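You operate a simulated robot arm through the tools that you are given. There is no shell and no other tool.

The job below is to be done with a simulated robot arm. You get a single attempt, and the scene is never put back.

Task
Pull-test the lug with the blue sleeve at 60 newtons: waste bin if it slips, else the lug tray.
Fine: knob to 0 before the clamp opens.

It is judged by the outcome, as a careful person would: the job done as asked, and still so three seconds after it is handed in. It fails if anything else is knocked over, pushed out of place, dropped, spilled or broken.

Robot
A 7-joint arm with a two-finger parallel gripper, fixed in place. Base frame: the origin is on the floor under the middle of its stand, x ahead of it, y to its left, z up; the work surface is at about z = 0.883. Lengths are in m, angles in degrees, forces in N, time in s.
With the tool pointing down near the work surface it reaches from about 0.3 to 0.7 m from the base axis. Its first joint turns from -66.0 to 66.0 degrees. Payload 1.57 kg.
Tool frame: the origin (TCP) lies between the finger pads and is the grasp point; the fingertips stand 0.03 m ahead of it; z points along the fingers, y is the line along which they close. Largest opening 0.11 m; finger width 0.024, thickness 0.012; the body of the gripper, 0.048 by 0.112 m, starts 0.078 m behind the TCP.
Orientation is that of the tool frame in the base frame, as a unit quaternion [x, y, z, w]. With the fingers straight down and closing along the base's y, the tool's x points along the base's -x, its y along +y and its z along -z.

Tools
- The arm moves only by the tool step_arm. Its argument "series" is a list of rows, each a list of 7 numbers: the shift along the tool's x, y, z in mm, then the turn, a rotation vector about the tool's x, y, z in degrees, then the gripper command, from -1 (shut) to 1 (fully open), values between in proportion. In form: [[dx, dy, dz, ax, ay, az, jaw], ...]. A call has 1 to 20 rows; each row shifts and turns the commanded pose from where the row before left it, along the tool's axes as they then stand. Each row takes 0.2 s and may step no farther than 0.05 m and 8.6 degrees from the row before; otherwise, or with a gripper value out of range, the whole call is refused. Where a pose cannot be reached the arm comes as near as it can. A force on the tool above 40 N (or 10 N above the force at the start of the call, whichever is more), or a blocked arm, ends the call early, and 0.2 s more pass. The fingers move at their own pace (about 0.108 m/s each) and stop on an object; they squeeze with about 43 N. The grip force told is the motor's: it shows also when the fingers shut on nothing. Time passes only in rows, and 0.2 s behind the last, so rows that do not move let the fingers close. It gives the time, the measured TCP pose, the force on the tool (base axes), the opening and the grip force at its end, in the units of the frame above (readings bear some noise), with the torque about the TCP (base axes, N m) and any sound that the robot's microphone picked up, and new pictures: "pictures" is both (left out), scene, wrist or none.
- Cameras (640 x 400 px; columns grow to the right, rows downward): "scene" is fixed at [0.1374, -0.3752, 1.4099]; the picture's right is [0.96, -0.29, 0.00], its down [-0.15, -0.49, -0.86] and it looks along [0.25, 0.82, -0.51] (base axes); focal length 229 px, centre (320, 200). "wrist" rides on the gripper at [0.07, 0.016, -0.141] in the tool frame; the picture's right is [-0.23, 0.97, 0.00], its down [-0.86, -0.20, -0.48] and it looks along [-0.47, -0.11, 0.88] (tool axes); focal length 222 px, centre (320, 200). There is no depth. A picture from a camera that has moved, and an enlarged one, comes with that camera's place and axes in the base frame and with its lens.
- zoom(camera, box): a new picture of the part [left, top, right, bottom] of that camera's present view, enlarged. It takes no simulated time.
- job_done(): hands the job in; it is judged then, once.

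Nothing tells you positions but the pictures and the camera data. Unless the task says otherwise, let go and move clear before handing in.

The tools are called after "Request:" as name(argument=value, ...) on one line, values as JSON. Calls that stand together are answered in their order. step_arm: Moves the arm, as the interface text tells. Its arguments: {"type":"object","properties":{"series":{"type":"array","items":{"type":"array","items":{"type":"number"}}},"pictures":{"type":"string","enum":["both","scene","wrist","none"]}},"required":["series"]} The other tools are called the same way: zoom (camera, box) takes an enlarged picture of a part of a camera's view; job_done () hands the job in.

At the start:

```text
time: 0.0
position: [0.3706, 0.0729, 1.2308]
tool_rot: [0.001, 1.0, 0.001, 0.0]
wrist_force: [0.6, -0.6, -0.3]
ft_torque: [0.01, -0.01, -0.04]
width: 0.1098
finger_force: 0.0
```

scene: 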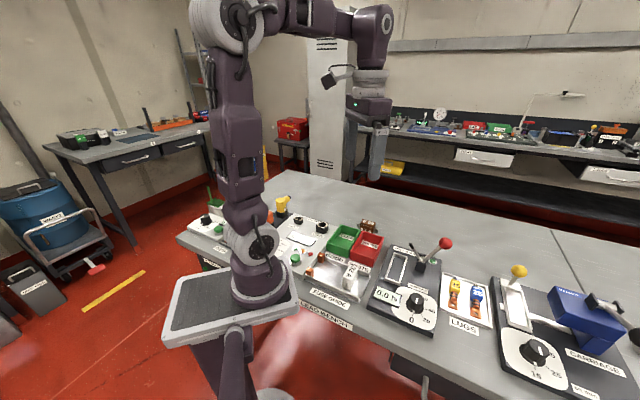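
wrist: 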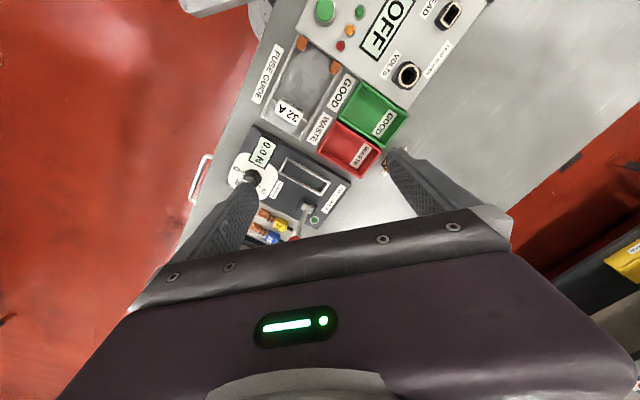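

I see a bench with a pull tester (dial, 0.0 N display, red-knobbed lever), a tray of lugs, red and green bins, and a carriage. I'll zoom in on these to work out the layout before moving.

Request:
zoom(camera="scene", box=[360, 220, 500, 345])

Request:
zoom(camera="scene", box=[180, 180, 400, 320])

Request:
zoom(camera="wrist", box=[200, 110, 400, 245])

Request:
zoom(camera="scene", box=[430, 250, 640, 400])

```text
3.20 times, centred on (430, 282) of scene
camera zoom: at [0.1374, -0.3752, 1.4099], right [0.96, -0.29, 0.0], down [-0.15, -0.49, -0.86], along [0.25, 0.82, -0.51], focal length 734 px, centre (-32, -64)
```

zoom: 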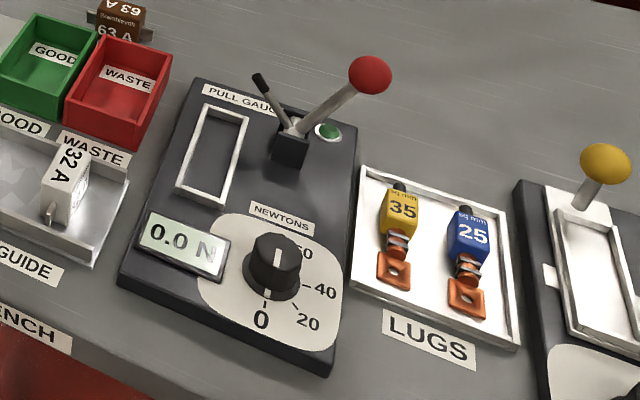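

```text
2.86 times, centred on (290, 250) of scene
camera zoom: at [0.1374, -0.3752, 1.4099], right [0.96, -0.29, 0.0], down [-0.15, -0.49, -0.86], along [0.25, 0.82, -0.51], focal length 655 px, centre (406, 57)
```

zoom: 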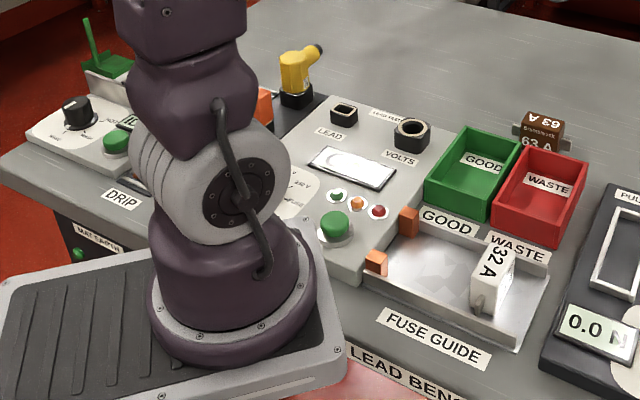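

```text
2.96 times, centred on (300, 178) of wrist
camera zoom: at [0.3011, 0.0877, 1.371], right [0.23, 0.97, 0.0], down [0.86, -0.2, 0.48], along [0.47, -0.11, -0.88], focal length 658 px, centre (379, 267)
```

zoom: 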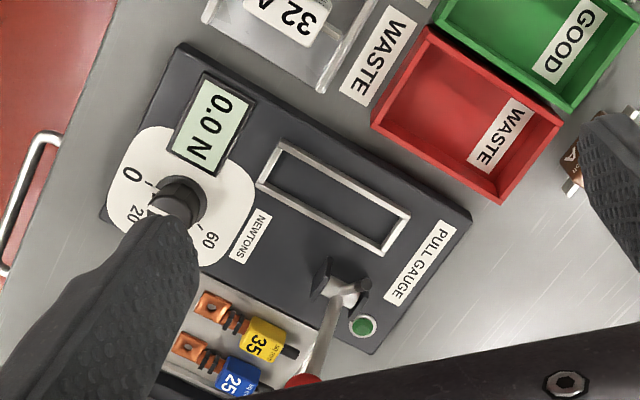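

```text
2.67 times, centred on (535, 325) of scene
camera zoom: at [0.1374, -0.3752, 1.4099], right [0.96, -0.29, 0.0], down [-0.15, -0.49, -0.86], along [0.25, 0.82, -0.51], focal length 611 px, centre (-253, -133)
```

zoom: 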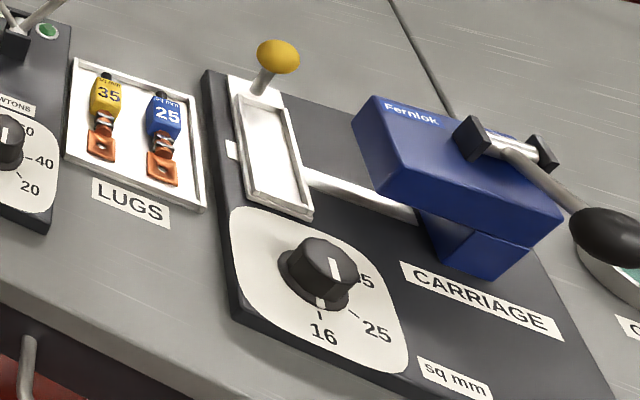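

The gauge sits near (0.50, -0.03) and the blue-sleeved lug near (0.634, -0.125) in its tray. The bench fixtures are turned about 45°. I'll move the gripper over the gauge at a safe height for a closer view.

Request:
step_arm(series=[[-20, -23, 22, 0, 0, 0, 1], [-20, -23, 22, 0, 0, 0, 1], [-20, -23, 22, 0, 0, 0, 1], [-20, -23, 22, 0, 0, 0, 1], [0, 0, 0, 0, 0, 0, 1]])

```text
time: 1.2
position: [0.4532, -0.0178, 1.1429]
tool_rot: [-0.001, 1.0, 0.0, 0.0]
wrist_force: [0.5, 0.7, -0.7]
ft_torque: [0.02, 0.0, -0.02]
width: 0.1102
finger_force: 0.0
camera wrist: at [0.3841, -0.0035, 1.2832], right [0.23, 0.97, 0.0], down [0.85, -0.2, 0.48], along [0.47, -0.11, -0.88], focal length 222 px, centre (320, 200)
```

scene: 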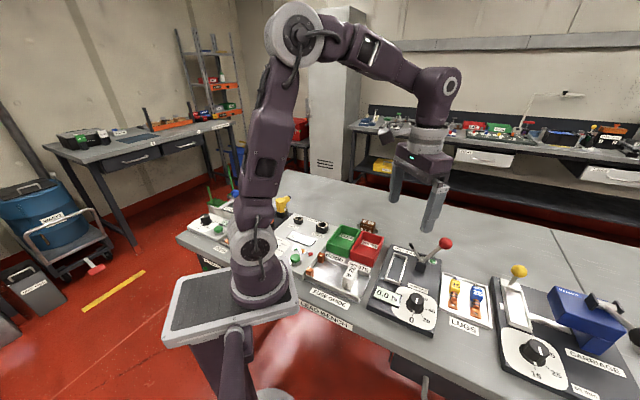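
wrist: 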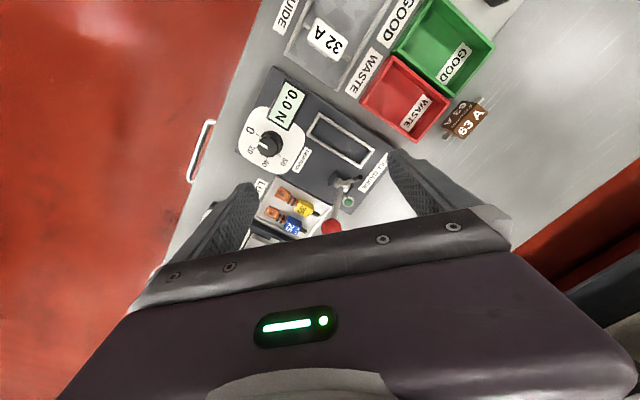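

Request:
zoom(camera="wrist", box=[230, 60, 400, 170])

Request:
zoom(camera="wrist", box=[240, 150, 400, 250])

Request:
zoom(camera="scene", box=[400, 225, 500, 290])

Request:
zoom(camera="scene", box=[0, 170, 140, 320])

```text
3.64 times, centred on (315, 115) of wrist
camera zoom: at [0.3841, -0.0035, 1.2832], right [0.23, 0.97, 0.0], down [0.85, -0.2, 0.48], along [0.47, -0.11, -0.88], focal length 808 px, centre (338, 509)
```

zoom: 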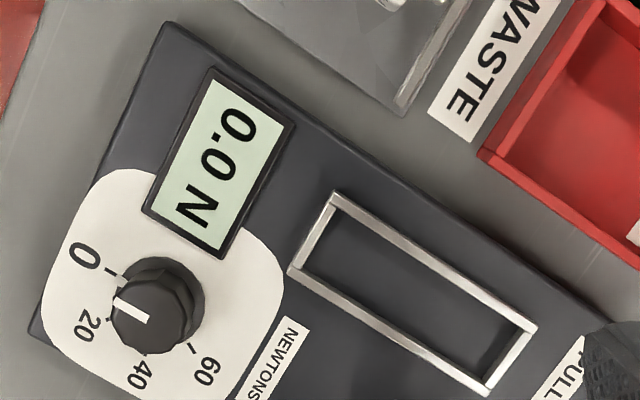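

```text
4.00 times, centred on (320, 200) of wrist
camera zoom: at [0.3841, -0.0035, 1.2832], right [0.23, 0.97, 0.0], down [0.85, -0.2, 0.48], along [0.47, -0.11, -0.88], focal length 888 px, centre (320, 200)
```

zoom: 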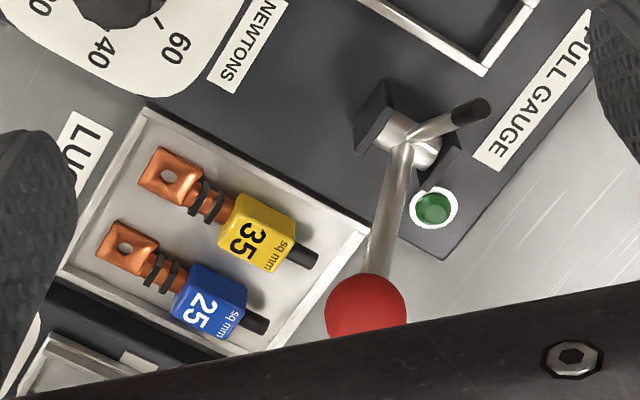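

```text
6.15 times, centred on (450, 258) of scene
camera zoom: at [0.1374, -0.3753, 1.4099], right [0.96, -0.29, 0.0], down [-0.15, -0.49, -0.86], along [0.25, 0.82, -0.51], focal length 1411 px, centre (-480, -154)
```

zoom: 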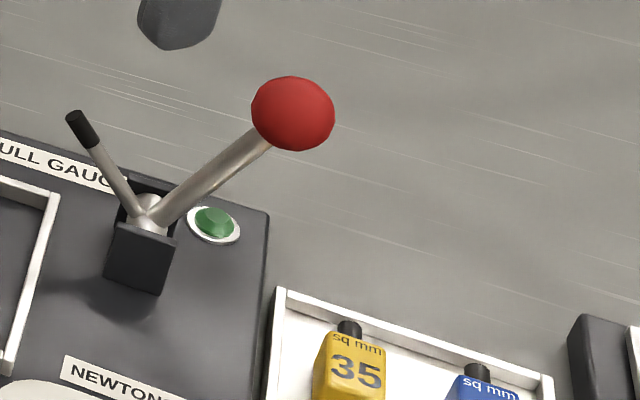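

```text
2.67 times, centred on (70, 245) of scene
camera zoom: at [0.1374, -0.3753, 1.4099], right [0.96, -0.29, 0.0], down [-0.15, -0.49, -0.86], along [0.25, 0.82, -0.51], focal length 611 px, centre (987, 80)
```

zoom: 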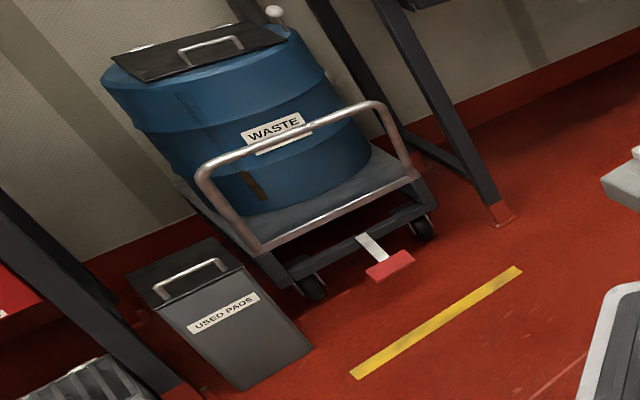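

The lug axes lie along about +45° in base x–y. Blue's sleeve is at about (0.63, -0.12), the gauge slot is centred near (0.484, 0.008), and the dial is centred near (0.462, -0.111). I'll hover over the blue lug and turn the tool 45° to line up with it.

Request:
step_arm(series=[[-34, -21, 6, 0, 0, 0, 1], [-34, -21, 6, 0, 0, 0, 1], [-34, -21, 6, 0, 0, 0, 1], [-34, -21, 6, 0, 0, 0, 1], [-34, -21, 6, 0, 0, 0, 1], [0, 0, 0, 0, 0, -7.5, 1], [0, 0, 0, 0, 0, -7.5, 1], [0, 0, 0, 0, 0, -7.5, 1], [0, 0, 0, 0, 0, -7.5, 1], [0, 0, 0, 0, 0, -7.5, 1], [0, 0, 0, 0, 0, -7.5, 1], [0, 0, 0, 0, 0, 0, 1]])

```text
time: 3.8
position: [0.6206, -0.1237, 1.1127]
tool_rot: [-0.384, 0.923, 0.0, 0.001]
wrist_force: [0.1, -0.5, 0.4]
ft_torque: [0.0, -0.01, -0.02]
width: 0.1101
finger_force: 0.0
camera wrist: at [0.5598, -0.1623, 1.2529], right [-0.53, 0.85, 0.0], down [0.74, 0.46, 0.48], along [0.41, 0.25, -0.88], focal length 222 px, centre (320, 200)
```

scene: 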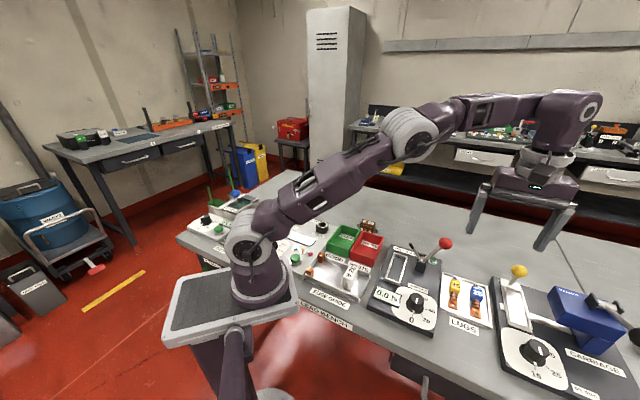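
wrist: 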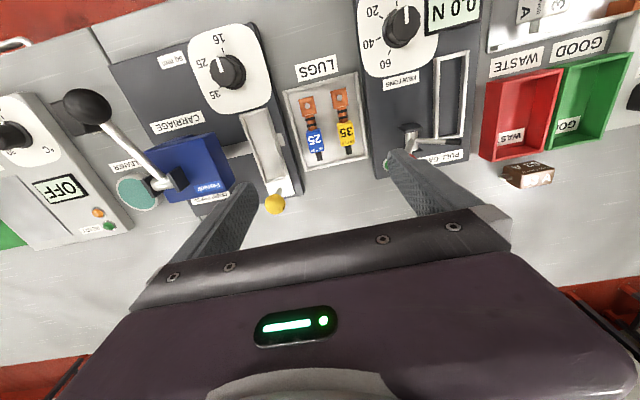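

The view now lines up with the bench fixtures. I'll zoom in to measure the lugs and the gap around them.

Request:
zoom(camera="wrist", box=[240, 60, 400, 180])

Request:
zoom(camera="wrist", box=[360, 0, 520, 180])

Request:
zoom(camera="scene", box=[430, 255, 540, 340])

```text
3.33 times, centred on (320, 120) of wrist
camera zoom: at [0.5598, -0.1623, 1.2529], right [-0.53, 0.85, 0.0], down [0.74, 0.46, 0.48], along [0.41, 0.25, -0.88], focal length 740 px, centre (320, 467)
```

zoom: 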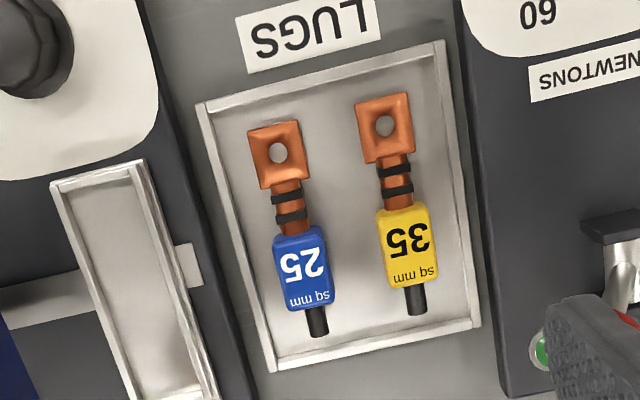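

```text
2.22 times, centred on (440, 90) of wrist
camera zoom: at [0.5598, -0.1623, 1.2529], right [-0.53, 0.85, 0.0], down [0.74, 0.46, 0.48], along [0.41, 0.25, -0.88], focal length 494 px, centre (53, 444)
```

zoom: 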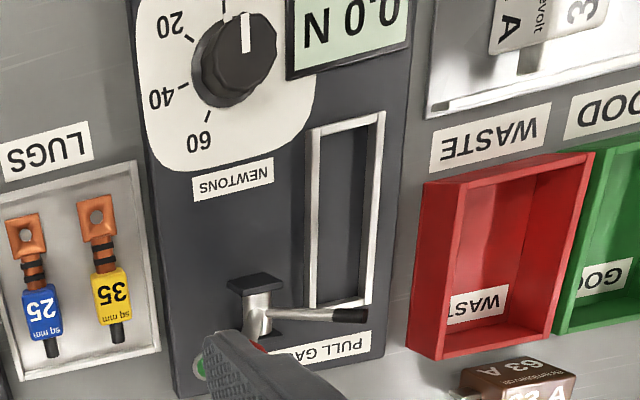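

```text
4.71 times, centred on (485, 298) of scene
camera zoom: at [0.1374, -0.3752, 1.4099], right [0.96, -0.29, 0.0], down [-0.15, -0.49, -0.86], along [0.25, 0.82, -0.51], focal length 1079 px, centre (-456, -259)
```

zoom: 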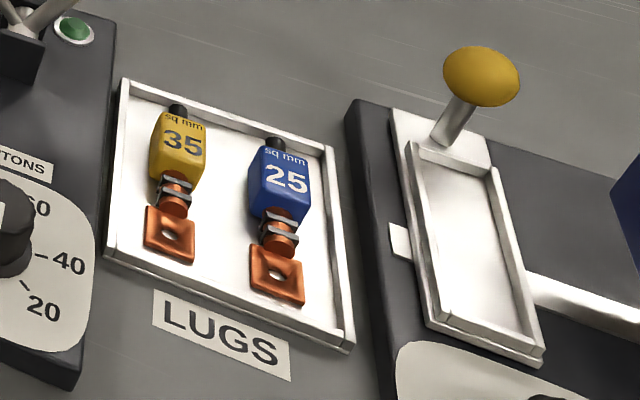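

The blue lug is about 97 mm long, its sleeve about 23 mm wide at (0.637, -0.123), and its axis runs at about 43–45°. I'll go lower above it for a finer measurement before gripping.

Request:
step_arm(series=[[-3.6, -2.8, 37, 0, 0, 0, 1], [-3.6, -2.8, 37, 0, 0, 0, 1], [-3.5, -2.7, 37, 0, 0, 0, 1], [0, 0, 0, 0, 0, 0, 1]])

```text
time: 4.8
position: [0.6357, -0.1255, 1.0032]
tool_rot: [-0.382, 0.924, 0.0, 0.0]
wrist_force: [-0.2, 0.4, 0.0]
ft_torque: [-0.03, 0.02, 0.0]
width: 0.1099
finger_force: 0.1
camera wrist: at [0.5747, -0.165, 1.1426], right [-0.53, 0.85, 0.0], down [0.75, 0.46, 0.48], along [0.41, 0.25, -0.88], focal length 222 px, centre (320, 200)
```

scene: 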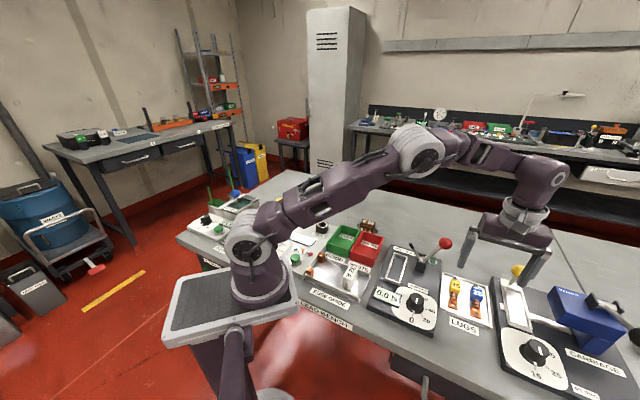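
wrist: 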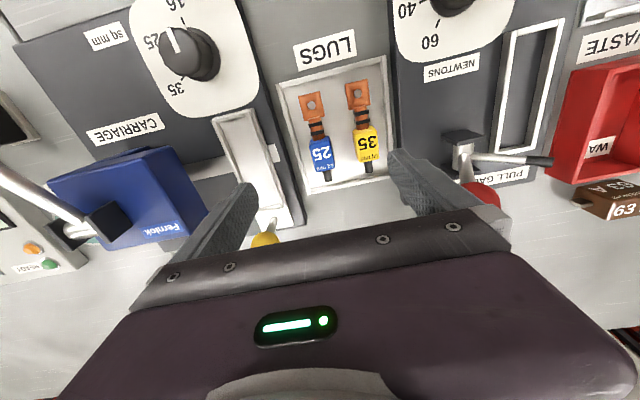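

Request:
zoom(camera="wrist", box=[260, 40, 420, 220])

Request:
zoom(camera="wrist", box=[430, 0, 600, 200])

Request:
zoom(camera="scene", box=[380, 235, 460, 335])

```text
2.22 times, centred on (340, 130) of wrist
camera zoom: at [0.5747, -0.165, 1.1426], right [-0.53, 0.85, 0.0], down [0.75, 0.46, 0.48], along [0.41, 0.25, -0.88], focal length 494 px, centre (276, 356)
```

zoom: 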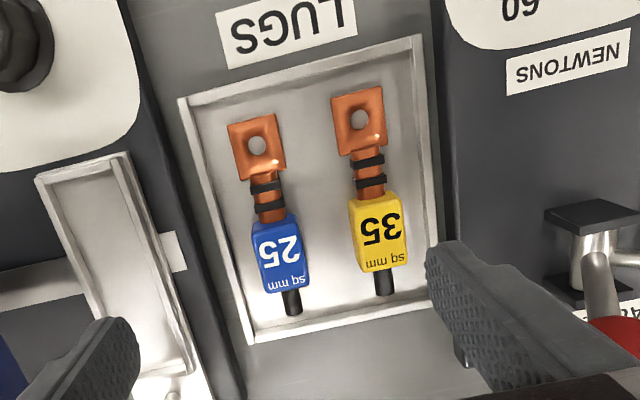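

```text
2.00 times, centred on (515, 100) of wrist
camera zoom: at [0.5747, -0.165, 1.1426], right [-0.53, 0.85, 0.0], down [0.75, 0.46, 0.48], along [0.41, 0.25, -0.88], focal length 444 px, centre (-70, 400)
```

zoom: 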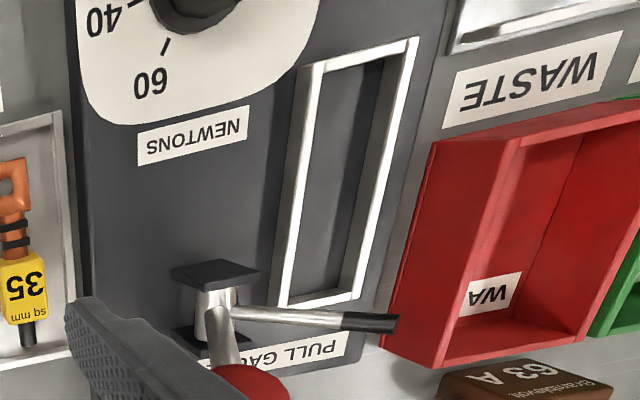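

```text
4.00 times, centred on (420, 285) of scene
camera zoom: at [0.1374, -0.3752, 1.4099], right [0.96, -0.29, 0.0], down [-0.15, -0.49, -0.86], along [0.25, 0.82, -0.51], focal length 917 px, centre (-80, -140)
```

zoom: 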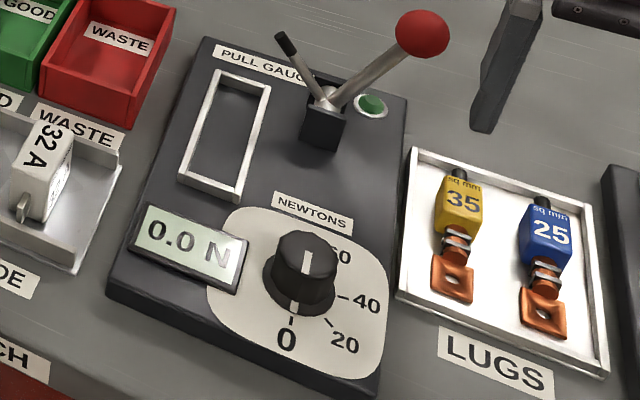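

The sleeve top is at about z 0.908 with its centre at (0.6345, -0.125), so the TCP is already almost over it. I'll narrow the jaw to about 42 mm and drop to just above the sleeve to check finger clearance.

Request:
step_arm(series=[[0, 0, 0, 0, 0, 0, -0.236], [0, 0, 0, 0, 0, 0, -0.236], [0, 0, 17, 0, 0, 0, -0.236], [0, 0, 17, 0, 0, 0, -0.236], [0, 0, 16, 0, 0, 0, -0.236], [0, 0, 0, 0, 0, 0, -0.236]])

```text
time: 6.2
position: [0.6355, -0.1236, 0.9495]
tool_rot: [-0.383, 0.924, 0.0, 0.0]
wrist_force: [-1.1, 0.3, -0.3]
ft_torque: [0.01, 0.0, 0.02]
width: 0.0417
finger_force: 0.0
camera wrist: at [0.5746, -0.1629, 1.0912], right [-0.53, 0.85, 0.0], down [0.75, 0.46, 0.48], along [0.41, 0.25, -0.88], focal length 222 px, centre (320, 200)
```

scene: 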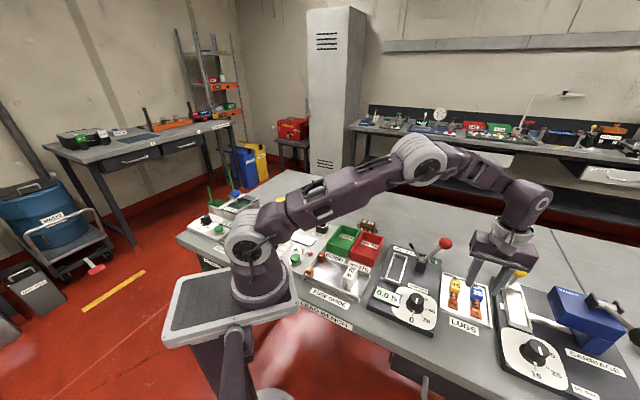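
wrist: 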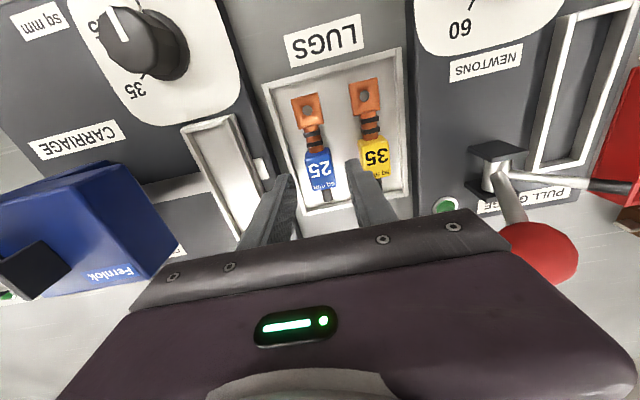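

Request:
zoom(camera="wrist", box=[250, 90, 400, 220])

Request:
zoom(camera="scene", box=[430, 240, 540, 330])

```text
3.08 times, centred on (325, 155) of wrist
camera zoom: at [0.5746, -0.1629, 1.0912], right [-0.53, 0.85, 0.0], down [0.75, 0.46, 0.48], along [0.41, 0.25, -0.88], focal length 684 px, centre (305, 338)
```

zoom: 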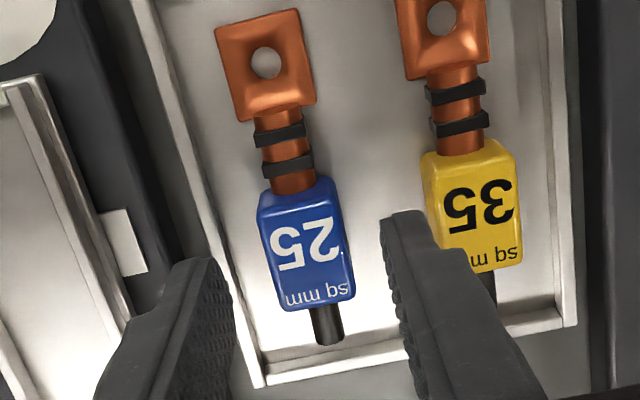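

```text
4.44 times, centred on (485, 285) of scene
camera zoom: at [0.1374, -0.3752, 1.4099], right [0.96, -0.29, 0.0], down [-0.15, -0.49, -0.86], along [0.25, 0.82, -0.51], focal length 1019 px, centre (-413, -178)
```

zoom: 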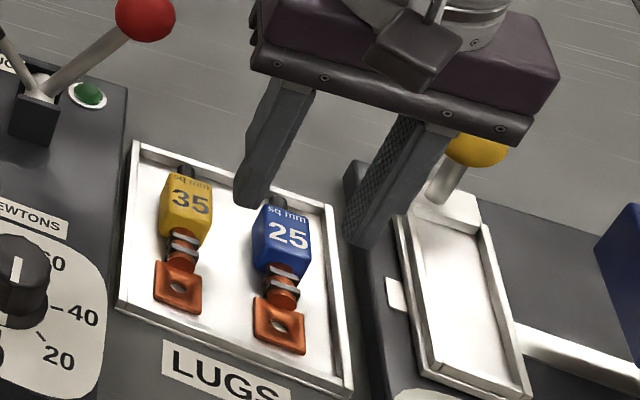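

The fingers straddle the blue sleeve evenly and clear the yellow lug. I'll lower them to just above the tray wall height and close on the sleeve.

Request:
step_arm(series=[[2, 0, 13, 0, 0, 0, -0.236], [0, 0, 13, 0, 0, 0, -0.236], [0, 0, 0, 0, 0, 0, -0.236], [0, 0, 0, 0, 0, 0, -1], [0, 0, 0, 0, 0, 0, -1], [0, 0, 0, 0, 0, 0, -1]])

```text
time: 7.6
position: [0.6313, -0.1253, 0.9256]
tool_rot: [-0.382, 0.924, 0.0, 0.001]
wrist_force: [0.2, 0.4, -0.1]
ft_torque: [0.02, -0.01, 0.02]
width: 0.0232
finger_force: 35.8
camera wrist: at [0.5715, -0.1641, 1.0655], right [-0.53, 0.85, 0.0], down [0.75, 0.46, 0.48], along [0.41, 0.25, -0.88], focal length 222 px, centre (320, 200)
```

scene: 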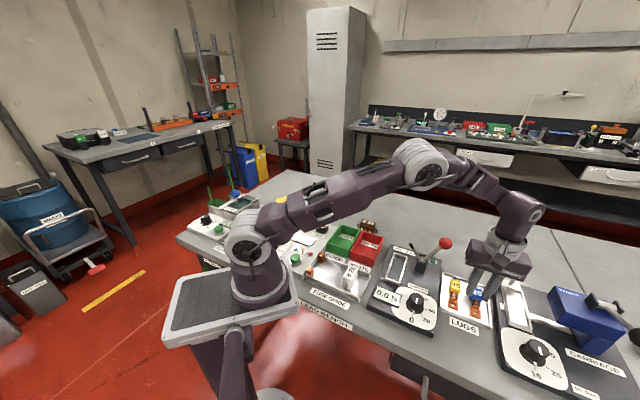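
wrist: 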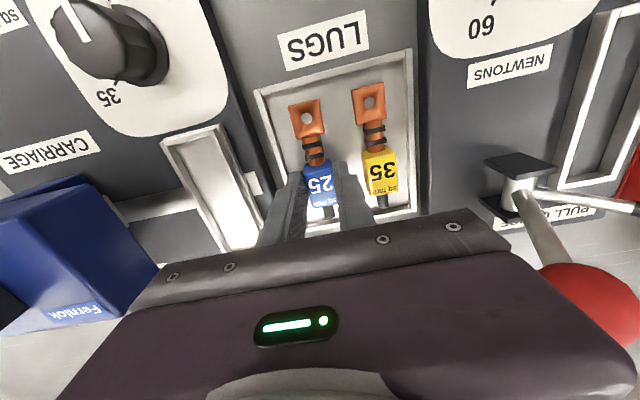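

The grip reads 23.2 mm at 36 N, so the sleeve is held. I'll lift straight up well above the red lever knob, whose top is at about z 1.03, and check the hold.

Request:
step_arm(series=[[0, 0, 20, 0, 0, 0, -1], [0, 0, -40, 0, 0, 0, -1]], pictures="none")

```text
time: 8.2
position: [0.6327, -0.1214, 0.9405]
tool_rot: [-0.383, 0.924, 0.0, -0.001]
wrist_force: [0.5, 1.1, -0.5]
ft_torque: [0.02, 0.01, -0.01]
width: 0.0233
finger_force: 35.4
```

My first row went 20 mm down instead of up. No force stop was triggered and the grip still holds, but I'll check that nothing shifted before going on.

Request:
step_arm(series=[[0, 0, 0, 0, 0, 0, -1]])

Request:
zoom(camera="wrist", box=[240, 60, 440, 230])

Request:
zoom(camera="scene", box=[430, 240, 540, 330])

```text
time: 8.6
position: [0.6323, -0.1228, 0.9425]
tool_rot: [-0.383, 0.924, 0.0, 0.0]
wrist_force: [-0.2, -0.3, -0.6]
ft_torque: [0.03, 0.02, 0.01]
width: 0.0231
finger_force: 35.8
camera wrist: at [0.5715, -0.162, 1.0826], right [-0.53, 0.85, 0.0], down [0.75, 0.46, 0.48], along [0.41, 0.25, -0.88], focal length 222 px, centre (320, 200)
```

scene: 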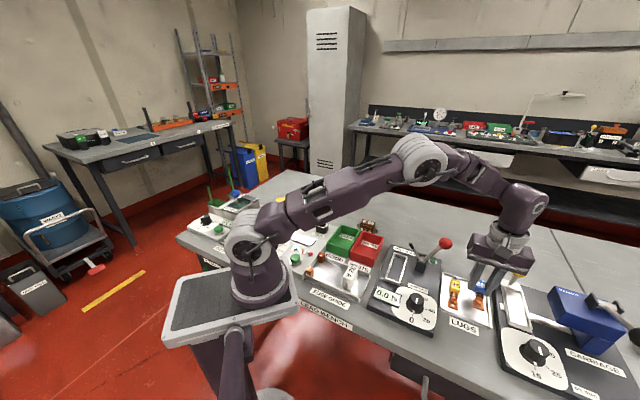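
wrist: 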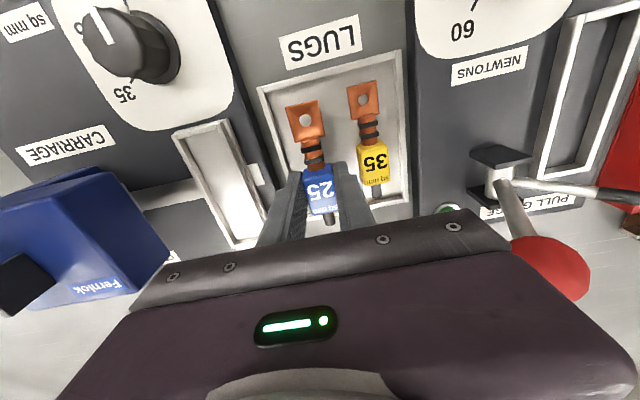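

```text
2.35 times, centred on (340, 145) of wrist
camera zoom: at [0.5715, -0.162, 1.0826], right [-0.53, 0.85, 0.0], down [0.75, 0.46, 0.48], along [0.41, 0.25, -0.88], focal length 523 px, centre (273, 329)
```

zoom: 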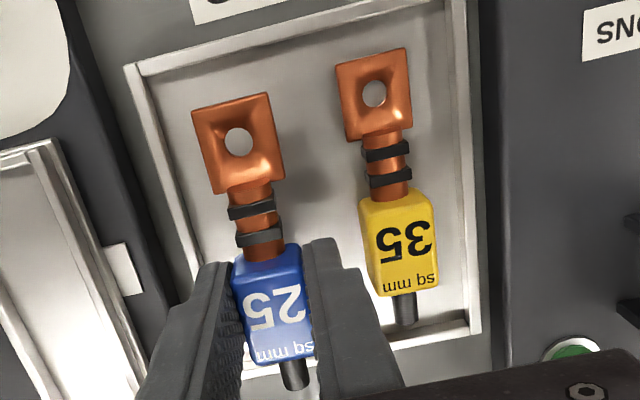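

```text
4.44 times, centred on (485, 285) of scene
camera zoom: at [0.1374, -0.3752, 1.4099], right [0.96, -0.29, 0.0], down [-0.15, -0.49, -0.86], along [0.25, 0.82, -0.51], focal length 1019 px, centre (-413, -178)
```

zoom: 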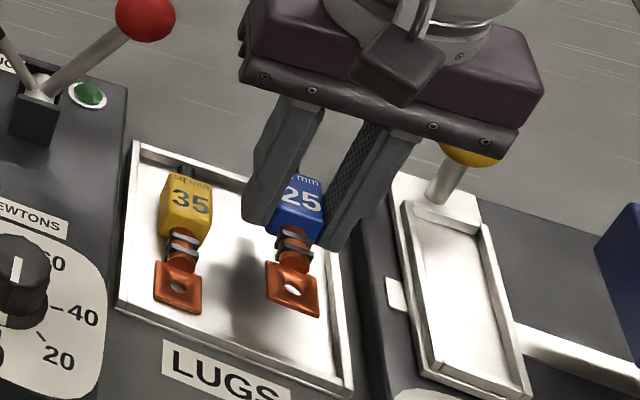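

The lug is still held level and the tray hasn't moved, but the slip pushed the lug about 10 mm up between the fingers. The fingertips now sit near its underside, which would foul the nest walls. I'll set it back in the tray, let go gently, and grip higher.

Request:
step_arm(series=[[0, 0, 11, 0, 0, 0, -1], [0, 0, 9, 0, 0, 0, -1], [0, 0, 0, 0, 0, 0, -1], [0, 0, 0, 0, 0, 0, -1]], pictures="both")

Request:
zoom(camera="wrist", box=[240, 60, 440, 230])

Request:
zoom(camera="scene", box=[450, 250, 520, 320])

```text
time: 9.6
position: [0.6344, -0.1243, 0.9238]
tool_rot: [-0.383, 0.924, 0.001, 0.0]
wrist_force: [0.5, -0.5, -0.3]
ft_torque: [0.0, 0.03, 0.03]
width: 0.0227
finger_force: 34.8
camera wrist: at [0.5727, -0.1634, 1.064], right [-0.53, 0.85, 0.0], down [0.75, 0.46, 0.48], along [0.41, 0.25, -0.88], focal length 222 px, centre (320, 200)
```

scene: 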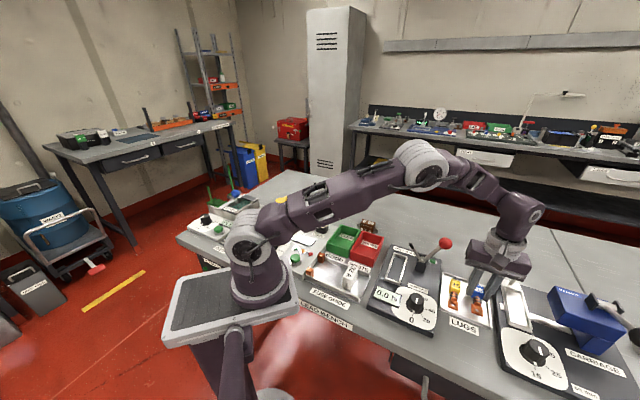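
wrist: 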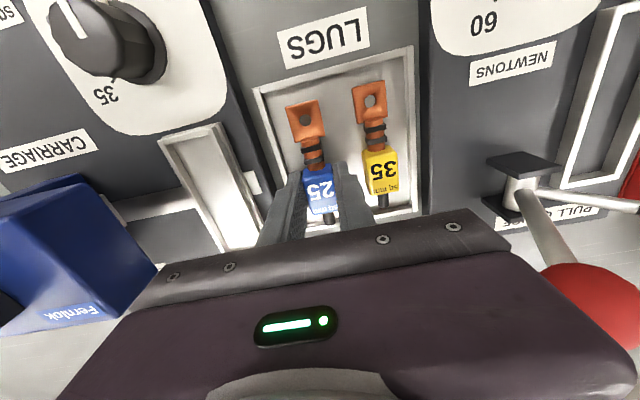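

```text
2.35 times, centred on (340, 145) of wrist
camera zoom: at [0.5727, -0.1634, 1.064], right [-0.53, 0.85, 0.0], down [0.75, 0.46, 0.48], along [0.41, 0.25, -0.88], focal length 523 px, centre (273, 329)
```

zoom: 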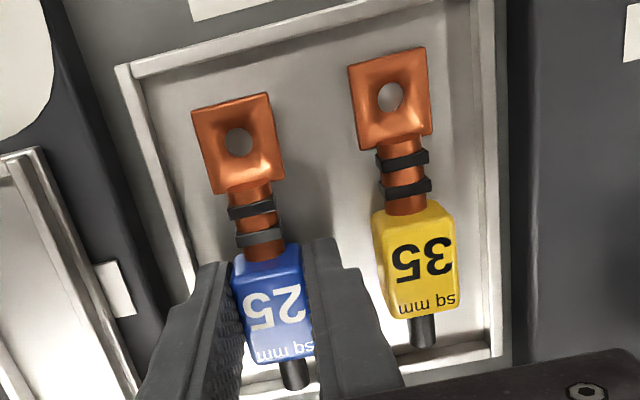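

```text
5.71 times, centred on (485, 285) of scene
camera zoom: at [0.1374, -0.3752, 1.4099], right [0.96, -0.29, 0.0], down [-0.15, -0.49, -0.86], along [0.25, 0.82, -0.51], focal length 1310 px, centre (-623, -286)
```

zoom: 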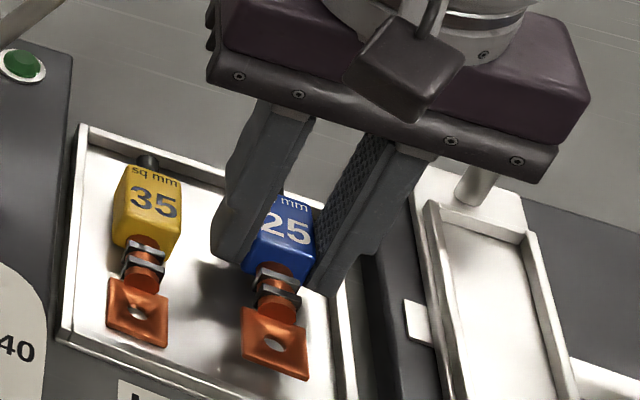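

The lug now rides about 11 mm above the tray floor, level, with the fingertips roughly flush with its underside. I'll lower it in small force-monitored steps and then ease the jaw open slightly.

Request:
step_arm(series=[[0, 0, 3, 0, 0, 0, -1], [0, 0, 2, 0, 0, 0, -1], [0, 0, 0, 0, 0, 0, -1]], pictures="none")

```text
time: 10.4
position: [0.6331, -0.1244, 0.9185]
tool_rot: [-0.383, 0.924, 0.0, 0.001]
wrist_force: [-0.2, -0.3, -0.2]
ft_torque: [0.02, 0.03, 0.01]
width: 0.0234
finger_force: 35.9
```

Request:
step_arm(series=[[0, 0, 2, 0, 0, 0, -1], [0, 0, 0, 0, 0, 0, -1]], pictures="none")

```text
time: 11.0
position: [0.6333, -0.1238, 0.9177]
tool_rot: [-0.383, 0.924, 0.0, 0.0]
wrist_force: [-0.5, 0.4, -1.0]
ft_torque: [-0.01, 0.0, 0.0]
width: 0.023
finger_force: 36.1
```

No contact yet. I'll go a little lower.

Request:
step_arm(series=[[0, 0, 1.5, 0, 0, 0, -1], [0, 0, 0, 0, 0, 0, -1]], pictures="none")

```text
time: 11.6
position: [0.6328, -0.1232, 0.9146]
tool_rot: [-0.382, 0.924, 0.0, 0.0]
wrist_force: [-0.2, 0.3, -1.1]
ft_torque: [0.01, -0.01, 0.01]
width: 0.0229
finger_force: 35.4
```

Request:
step_arm(series=[[0, 0, 1, 0, 0, 0, -1], [0, 0, 0, 0, 0, 0, -1]], pictures="both")

Request:
zoom(camera="scene", box=[450, 250, 520, 320])

```text
time: 12.2
position: [0.6318, -0.1248, 0.9146]
tool_rot: [-0.382, 0.924, 0.0, 0.0]
wrist_force: [0.1, -0.6, 0.0]
ft_torque: [0.02, -0.01, 0.02]
width: 0.0233
finger_force: 34.8
camera wrist: at [0.5718, -0.1632, 1.0555], right [-0.53, 0.85, 0.0], down [0.75, 0.46, 0.48], along [0.41, 0.25, -0.88], focal length 222 px, centre (320, 200)
```

scene: 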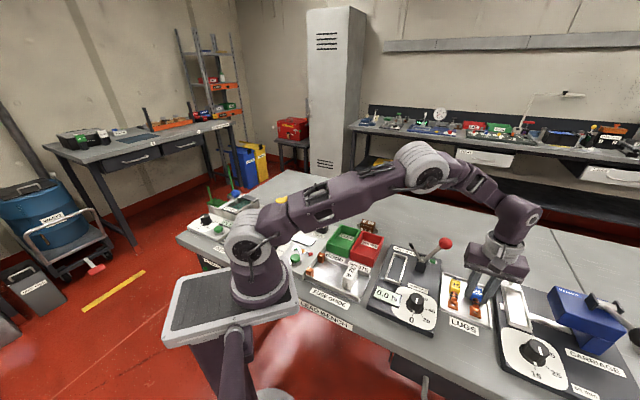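
wrist: 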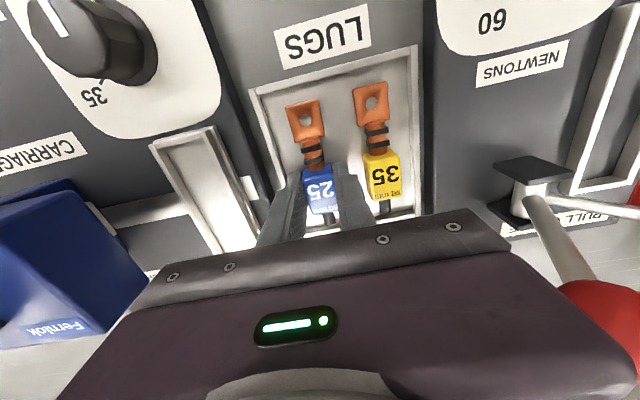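

```text
5.71 times, centred on (485, 285) of scene
camera zoom: at [0.1374, -0.3752, 1.4099], right [0.96, -0.29, 0.0], down [-0.15, -0.49, -0.86], along [0.25, 0.82, -0.51], focal length 1310 px, centre (-623, -286)
```

zoom: 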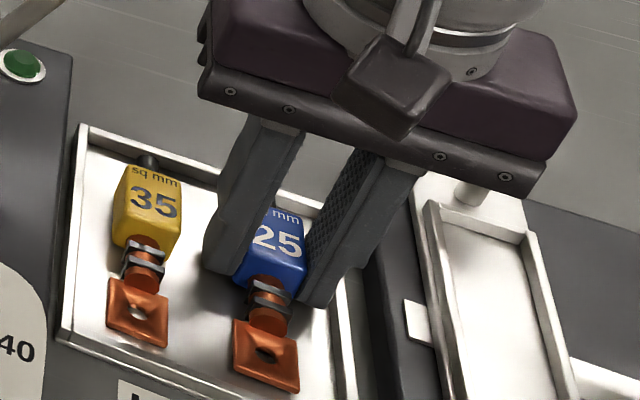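

The lug is still a few millimetres above its resting height, so I'll creep down a bit more with force checks.

Request:
step_arm(series=[[0, 0, 1, 0, 0, 0, -1], [0, 0, 0, 0, 0, 0, -1]], pictures="none")

Request:
step_arm(series=[[0, 0, 1, 0, 0, 0, -1], [0, 0, 0, 0, 0, 0, -1]], pictures="none")

```text
time: 12.8
position: [0.6322, -0.1248, 0.9148]
tool_rot: [-0.383, 0.924, 0.0, 0.0]
wrist_force: [0.0, 0.3, -0.5]
ft_torque: [0.01, -0.05, -0.01]
width: 0.0232
finger_force: 35.3
```

```text
time: 13.4
position: [0.633, -0.1236, 0.9137]
tool_rot: [-0.383, 0.924, 0.0, 0.0]
wrist_force: [-0.7, 0.5, -0.8]
ft_torque: [-0.04, -0.01, 0.03]
width: 0.023
finger_force: 35.7
```

Request:
zoom(camera="scene", box=[450, 250, 520, 320])

Request:
zoom(camera="wrist", box=[250, 60, 430, 230])

```text
5.71 times, centred on (485, 285) of scene
camera zoom: at [0.1374, -0.3752, 1.4099], right [0.96, -0.29, 0.0], down [-0.15, -0.49, -0.86], along [0.25, 0.82, -0.51], focal length 1310 px, centre (-623, -286)
```

zoom: 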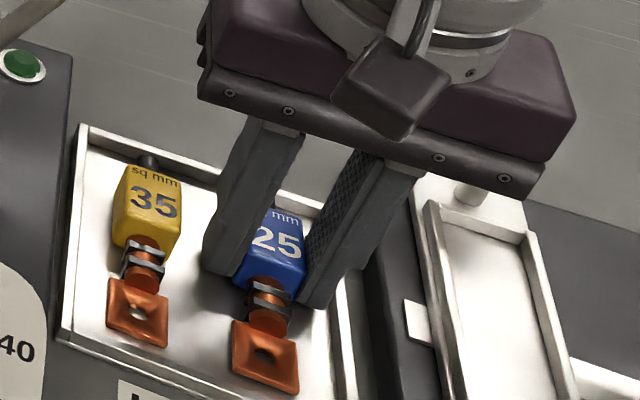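

```text
2.35 times, centred on (340, 145) of wrist
camera zoom: at [0.572, -0.1632, 1.0545], right [-0.53, 0.85, 0.0], down [0.75, 0.46, 0.48], along [0.41, 0.25, -0.88], focal length 523 px, centre (273, 329)
```

zoom: 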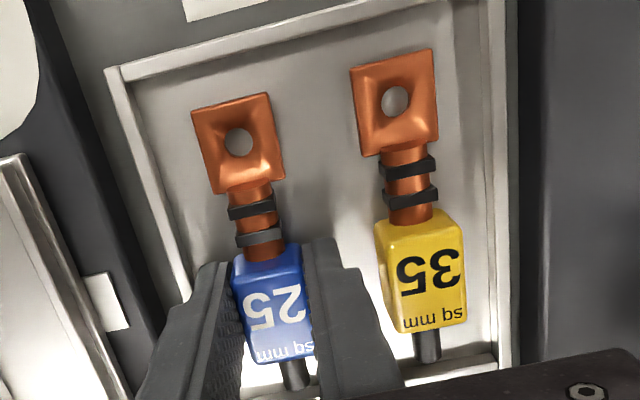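

The lug is within about 2 mm of the tray floor, so I'll ease the jaw open just enough to free it.

Request:
step_arm(series=[[0, 0, 0, 0, 0, 0, -0.52], [0, 0, 0, 0, 0, 0, -0.52]], pictures="both")

Request:
zoom(camera="scene", box=[450, 250, 520, 320])

Request:
zoom(camera="wrist", box=[250, 60, 430, 230])

```text
time: 14.0
position: [0.6331, -0.124, 0.9156]
tool_rot: [-0.383, 0.924, 0.0, 0.0]
wrist_force: [0.4, -0.2, -0.4]
ft_torque: [-0.02, -0.04, 0.01]
width: 0.0265
finger_force: 0.1
camera wrist: at [0.572, -0.1632, 1.0546], right [-0.53, 0.85, 0.0], down [0.75, 0.46, 0.48], along [0.41, 0.25, -0.88], focal length 222 px, centre (320, 200)
```

scene: 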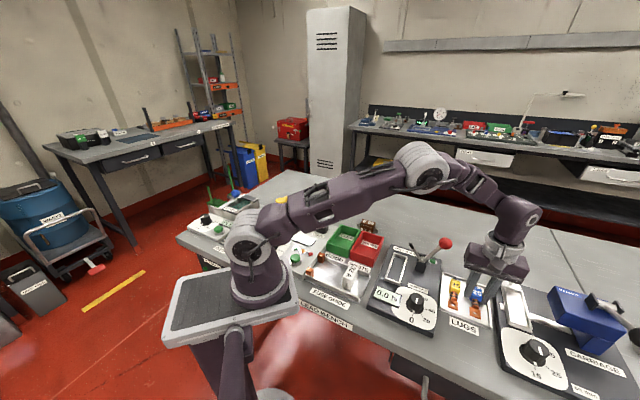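
wrist: 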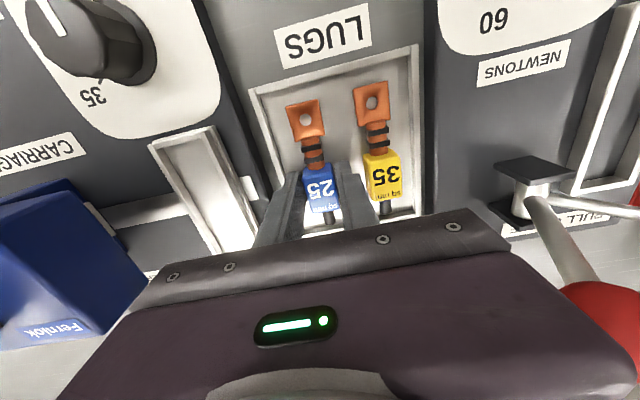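

```text
5.71 times, centred on (485, 285) of scene
camera zoom: at [0.1374, -0.3752, 1.4099], right [0.96, -0.29, 0.0], down [-0.15, -0.49, -0.86], along [0.25, 0.82, -0.51], focal length 1310 px, centre (-623, -286)
```

zoom: 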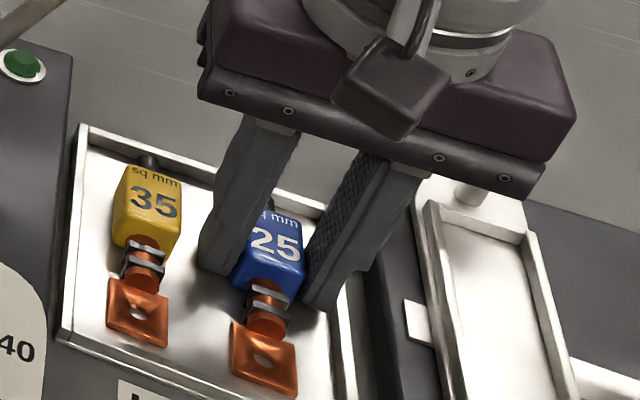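

```text
2.35 times, centred on (340, 145) of wrist
camera zoom: at [0.572, -0.1632, 1.0546], right [-0.53, 0.85, 0.0], down [0.75, 0.46, 0.48], along [0.41, 0.25, -0.88], focal length 523 px, centre (273, 329)
```

zoom: 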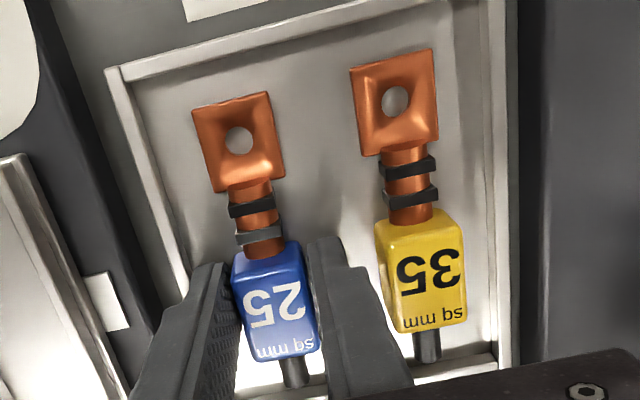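

The lug is resting flat in the tray again. I'll raise the fingers 11 mm and re-grip, so about 10 mm of the lug stays exposed below the tips.

Request:
step_arm(series=[[0, 0, -5.5, 0, 0, 0, -0.52], [0, 0, -5.5, 0, 0, 0, -0.52], [0, 0, 0, 0, 0, 0, -0.52], [0, 0, 0, 0, 0, 0, -1], [0, 0, 0, 0, 0, 0, -1], [0, 0, 0, 0, 0, 0, -1]], pictures="both")

Request:
zoom(camera="scene", box=[450, 250, 520, 320])

Request:
zoom(camera="wrist", box=[250, 60, 430, 230])

```text
time: 15.4
position: [0.6329, -0.1233, 0.9259]
tool_rot: [-0.382, 0.924, 0.0, -0.001]
wrist_force: [0.0, 0.8, -0.4]
ft_torque: [0.03, -0.01, -0.03]
width: 0.0231
finger_force: 35.4
camera wrist: at [0.5727, -0.163, 1.0658], right [-0.53, 0.85, 0.0], down [0.75, 0.46, 0.48], along [0.41, 0.25, -0.88], focal length 222 px, centre (320, 200)
```

scene: 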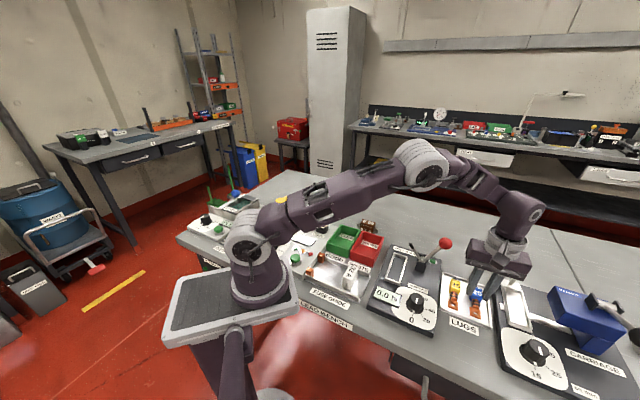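
wrist: 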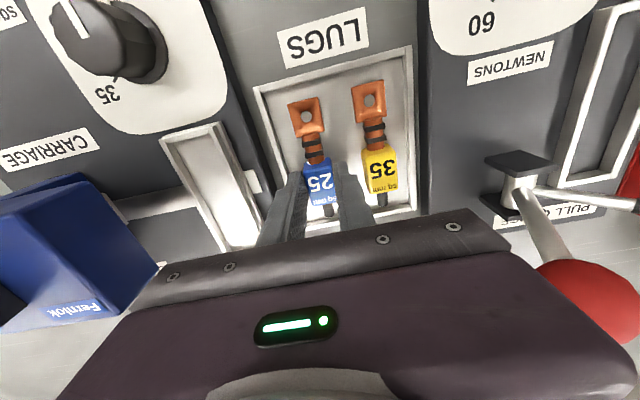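

```text
5.71 times, centred on (485, 285) of scene
camera zoom: at [0.1374, -0.3752, 1.4099], right [0.96, -0.29, 0.0], down [-0.15, -0.49, -0.86], along [0.25, 0.82, -0.51], focal length 1310 px, centre (-623, -286)
```

zoom: 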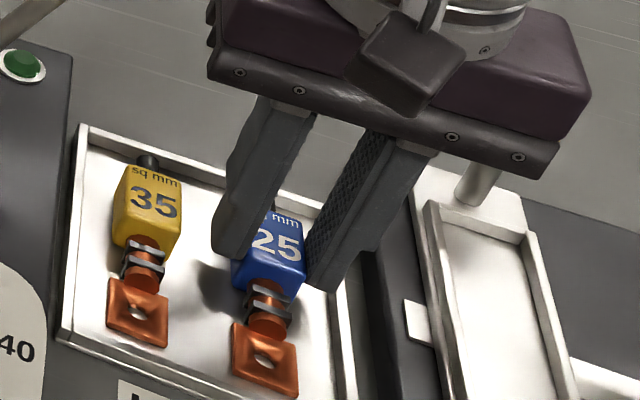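

```text
2.35 times, centred on (340, 145) of wrist
camera zoom: at [0.5727, -0.163, 1.0658], right [-0.53, 0.85, 0.0], down [0.75, 0.46, 0.48], along [0.41, 0.25, -0.88], focal length 523 px, centre (273, 329)
```

zoom: 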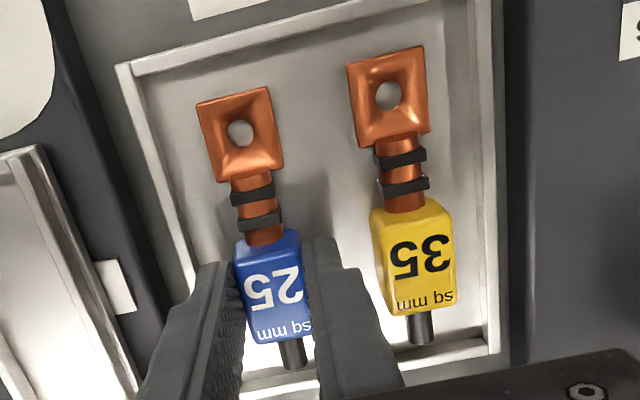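

Gripped at the right height. Now I'll lift (negative tool z), well above the red lever knob.

Request:
step_arm(series=[[0, 0, -44, 0, 0, 0, -1], [0, 0, -44, 0, 0, 0, -1], [0, 0, -44, 0, 0, 0, -1], [0, 0, -44, 0, 0, 0, -1], [0, 0, 0, 0, 0, 0, -1]], pictures="both")

Request:
zoom(camera="wrist", box=[240, 60, 440, 230])

```text
time: 16.6
position: [0.6305, -0.1245, 1.1002]
tool_rot: [-0.383, 0.924, 0.0, 0.0]
wrist_force: [-0.8, -0.2, -1.2]
ft_torque: [0.02, 0.01, 0.01]
width: 0.0228
finger_force: 35.7
camera wrist: at [0.5694, -0.1638, 1.2416], right [-0.53, 0.85, 0.0], down [0.75, 0.46, 0.48], along [0.41, 0.25, -0.88], focal length 222 px, centre (320, 200)
```

scene: 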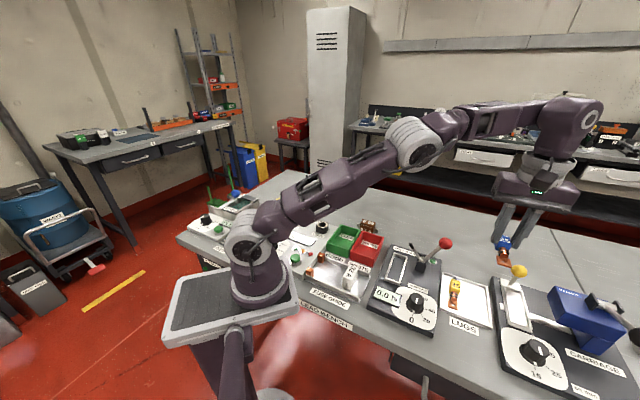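
wrist: 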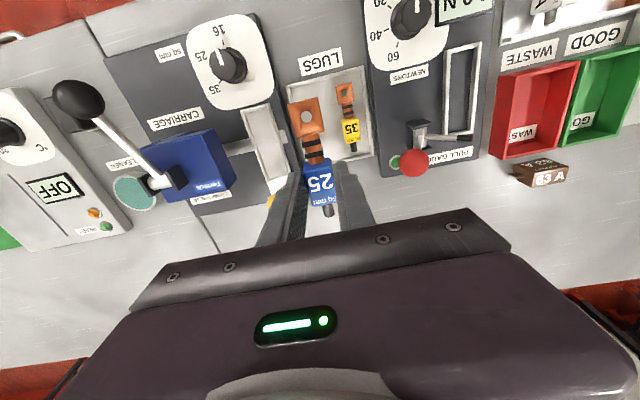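

```text
2.35 times, centred on (340, 145) of wrist
camera zoom: at [0.5694, -0.1638, 1.2416], right [-0.53, 0.85, 0.0], down [0.75, 0.46, 0.48], along [0.41, 0.25, -0.88], focal length 523 px, centre (273, 329)
```

zoom: 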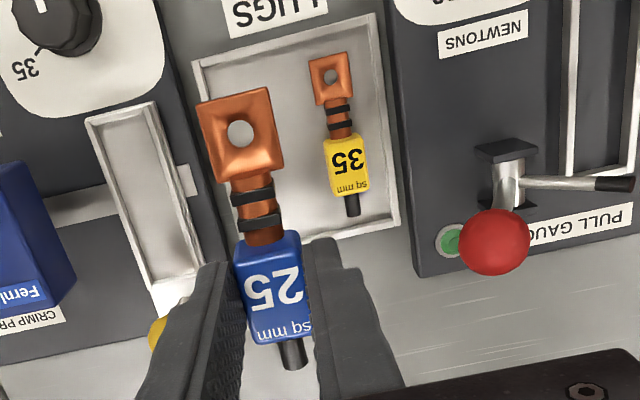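

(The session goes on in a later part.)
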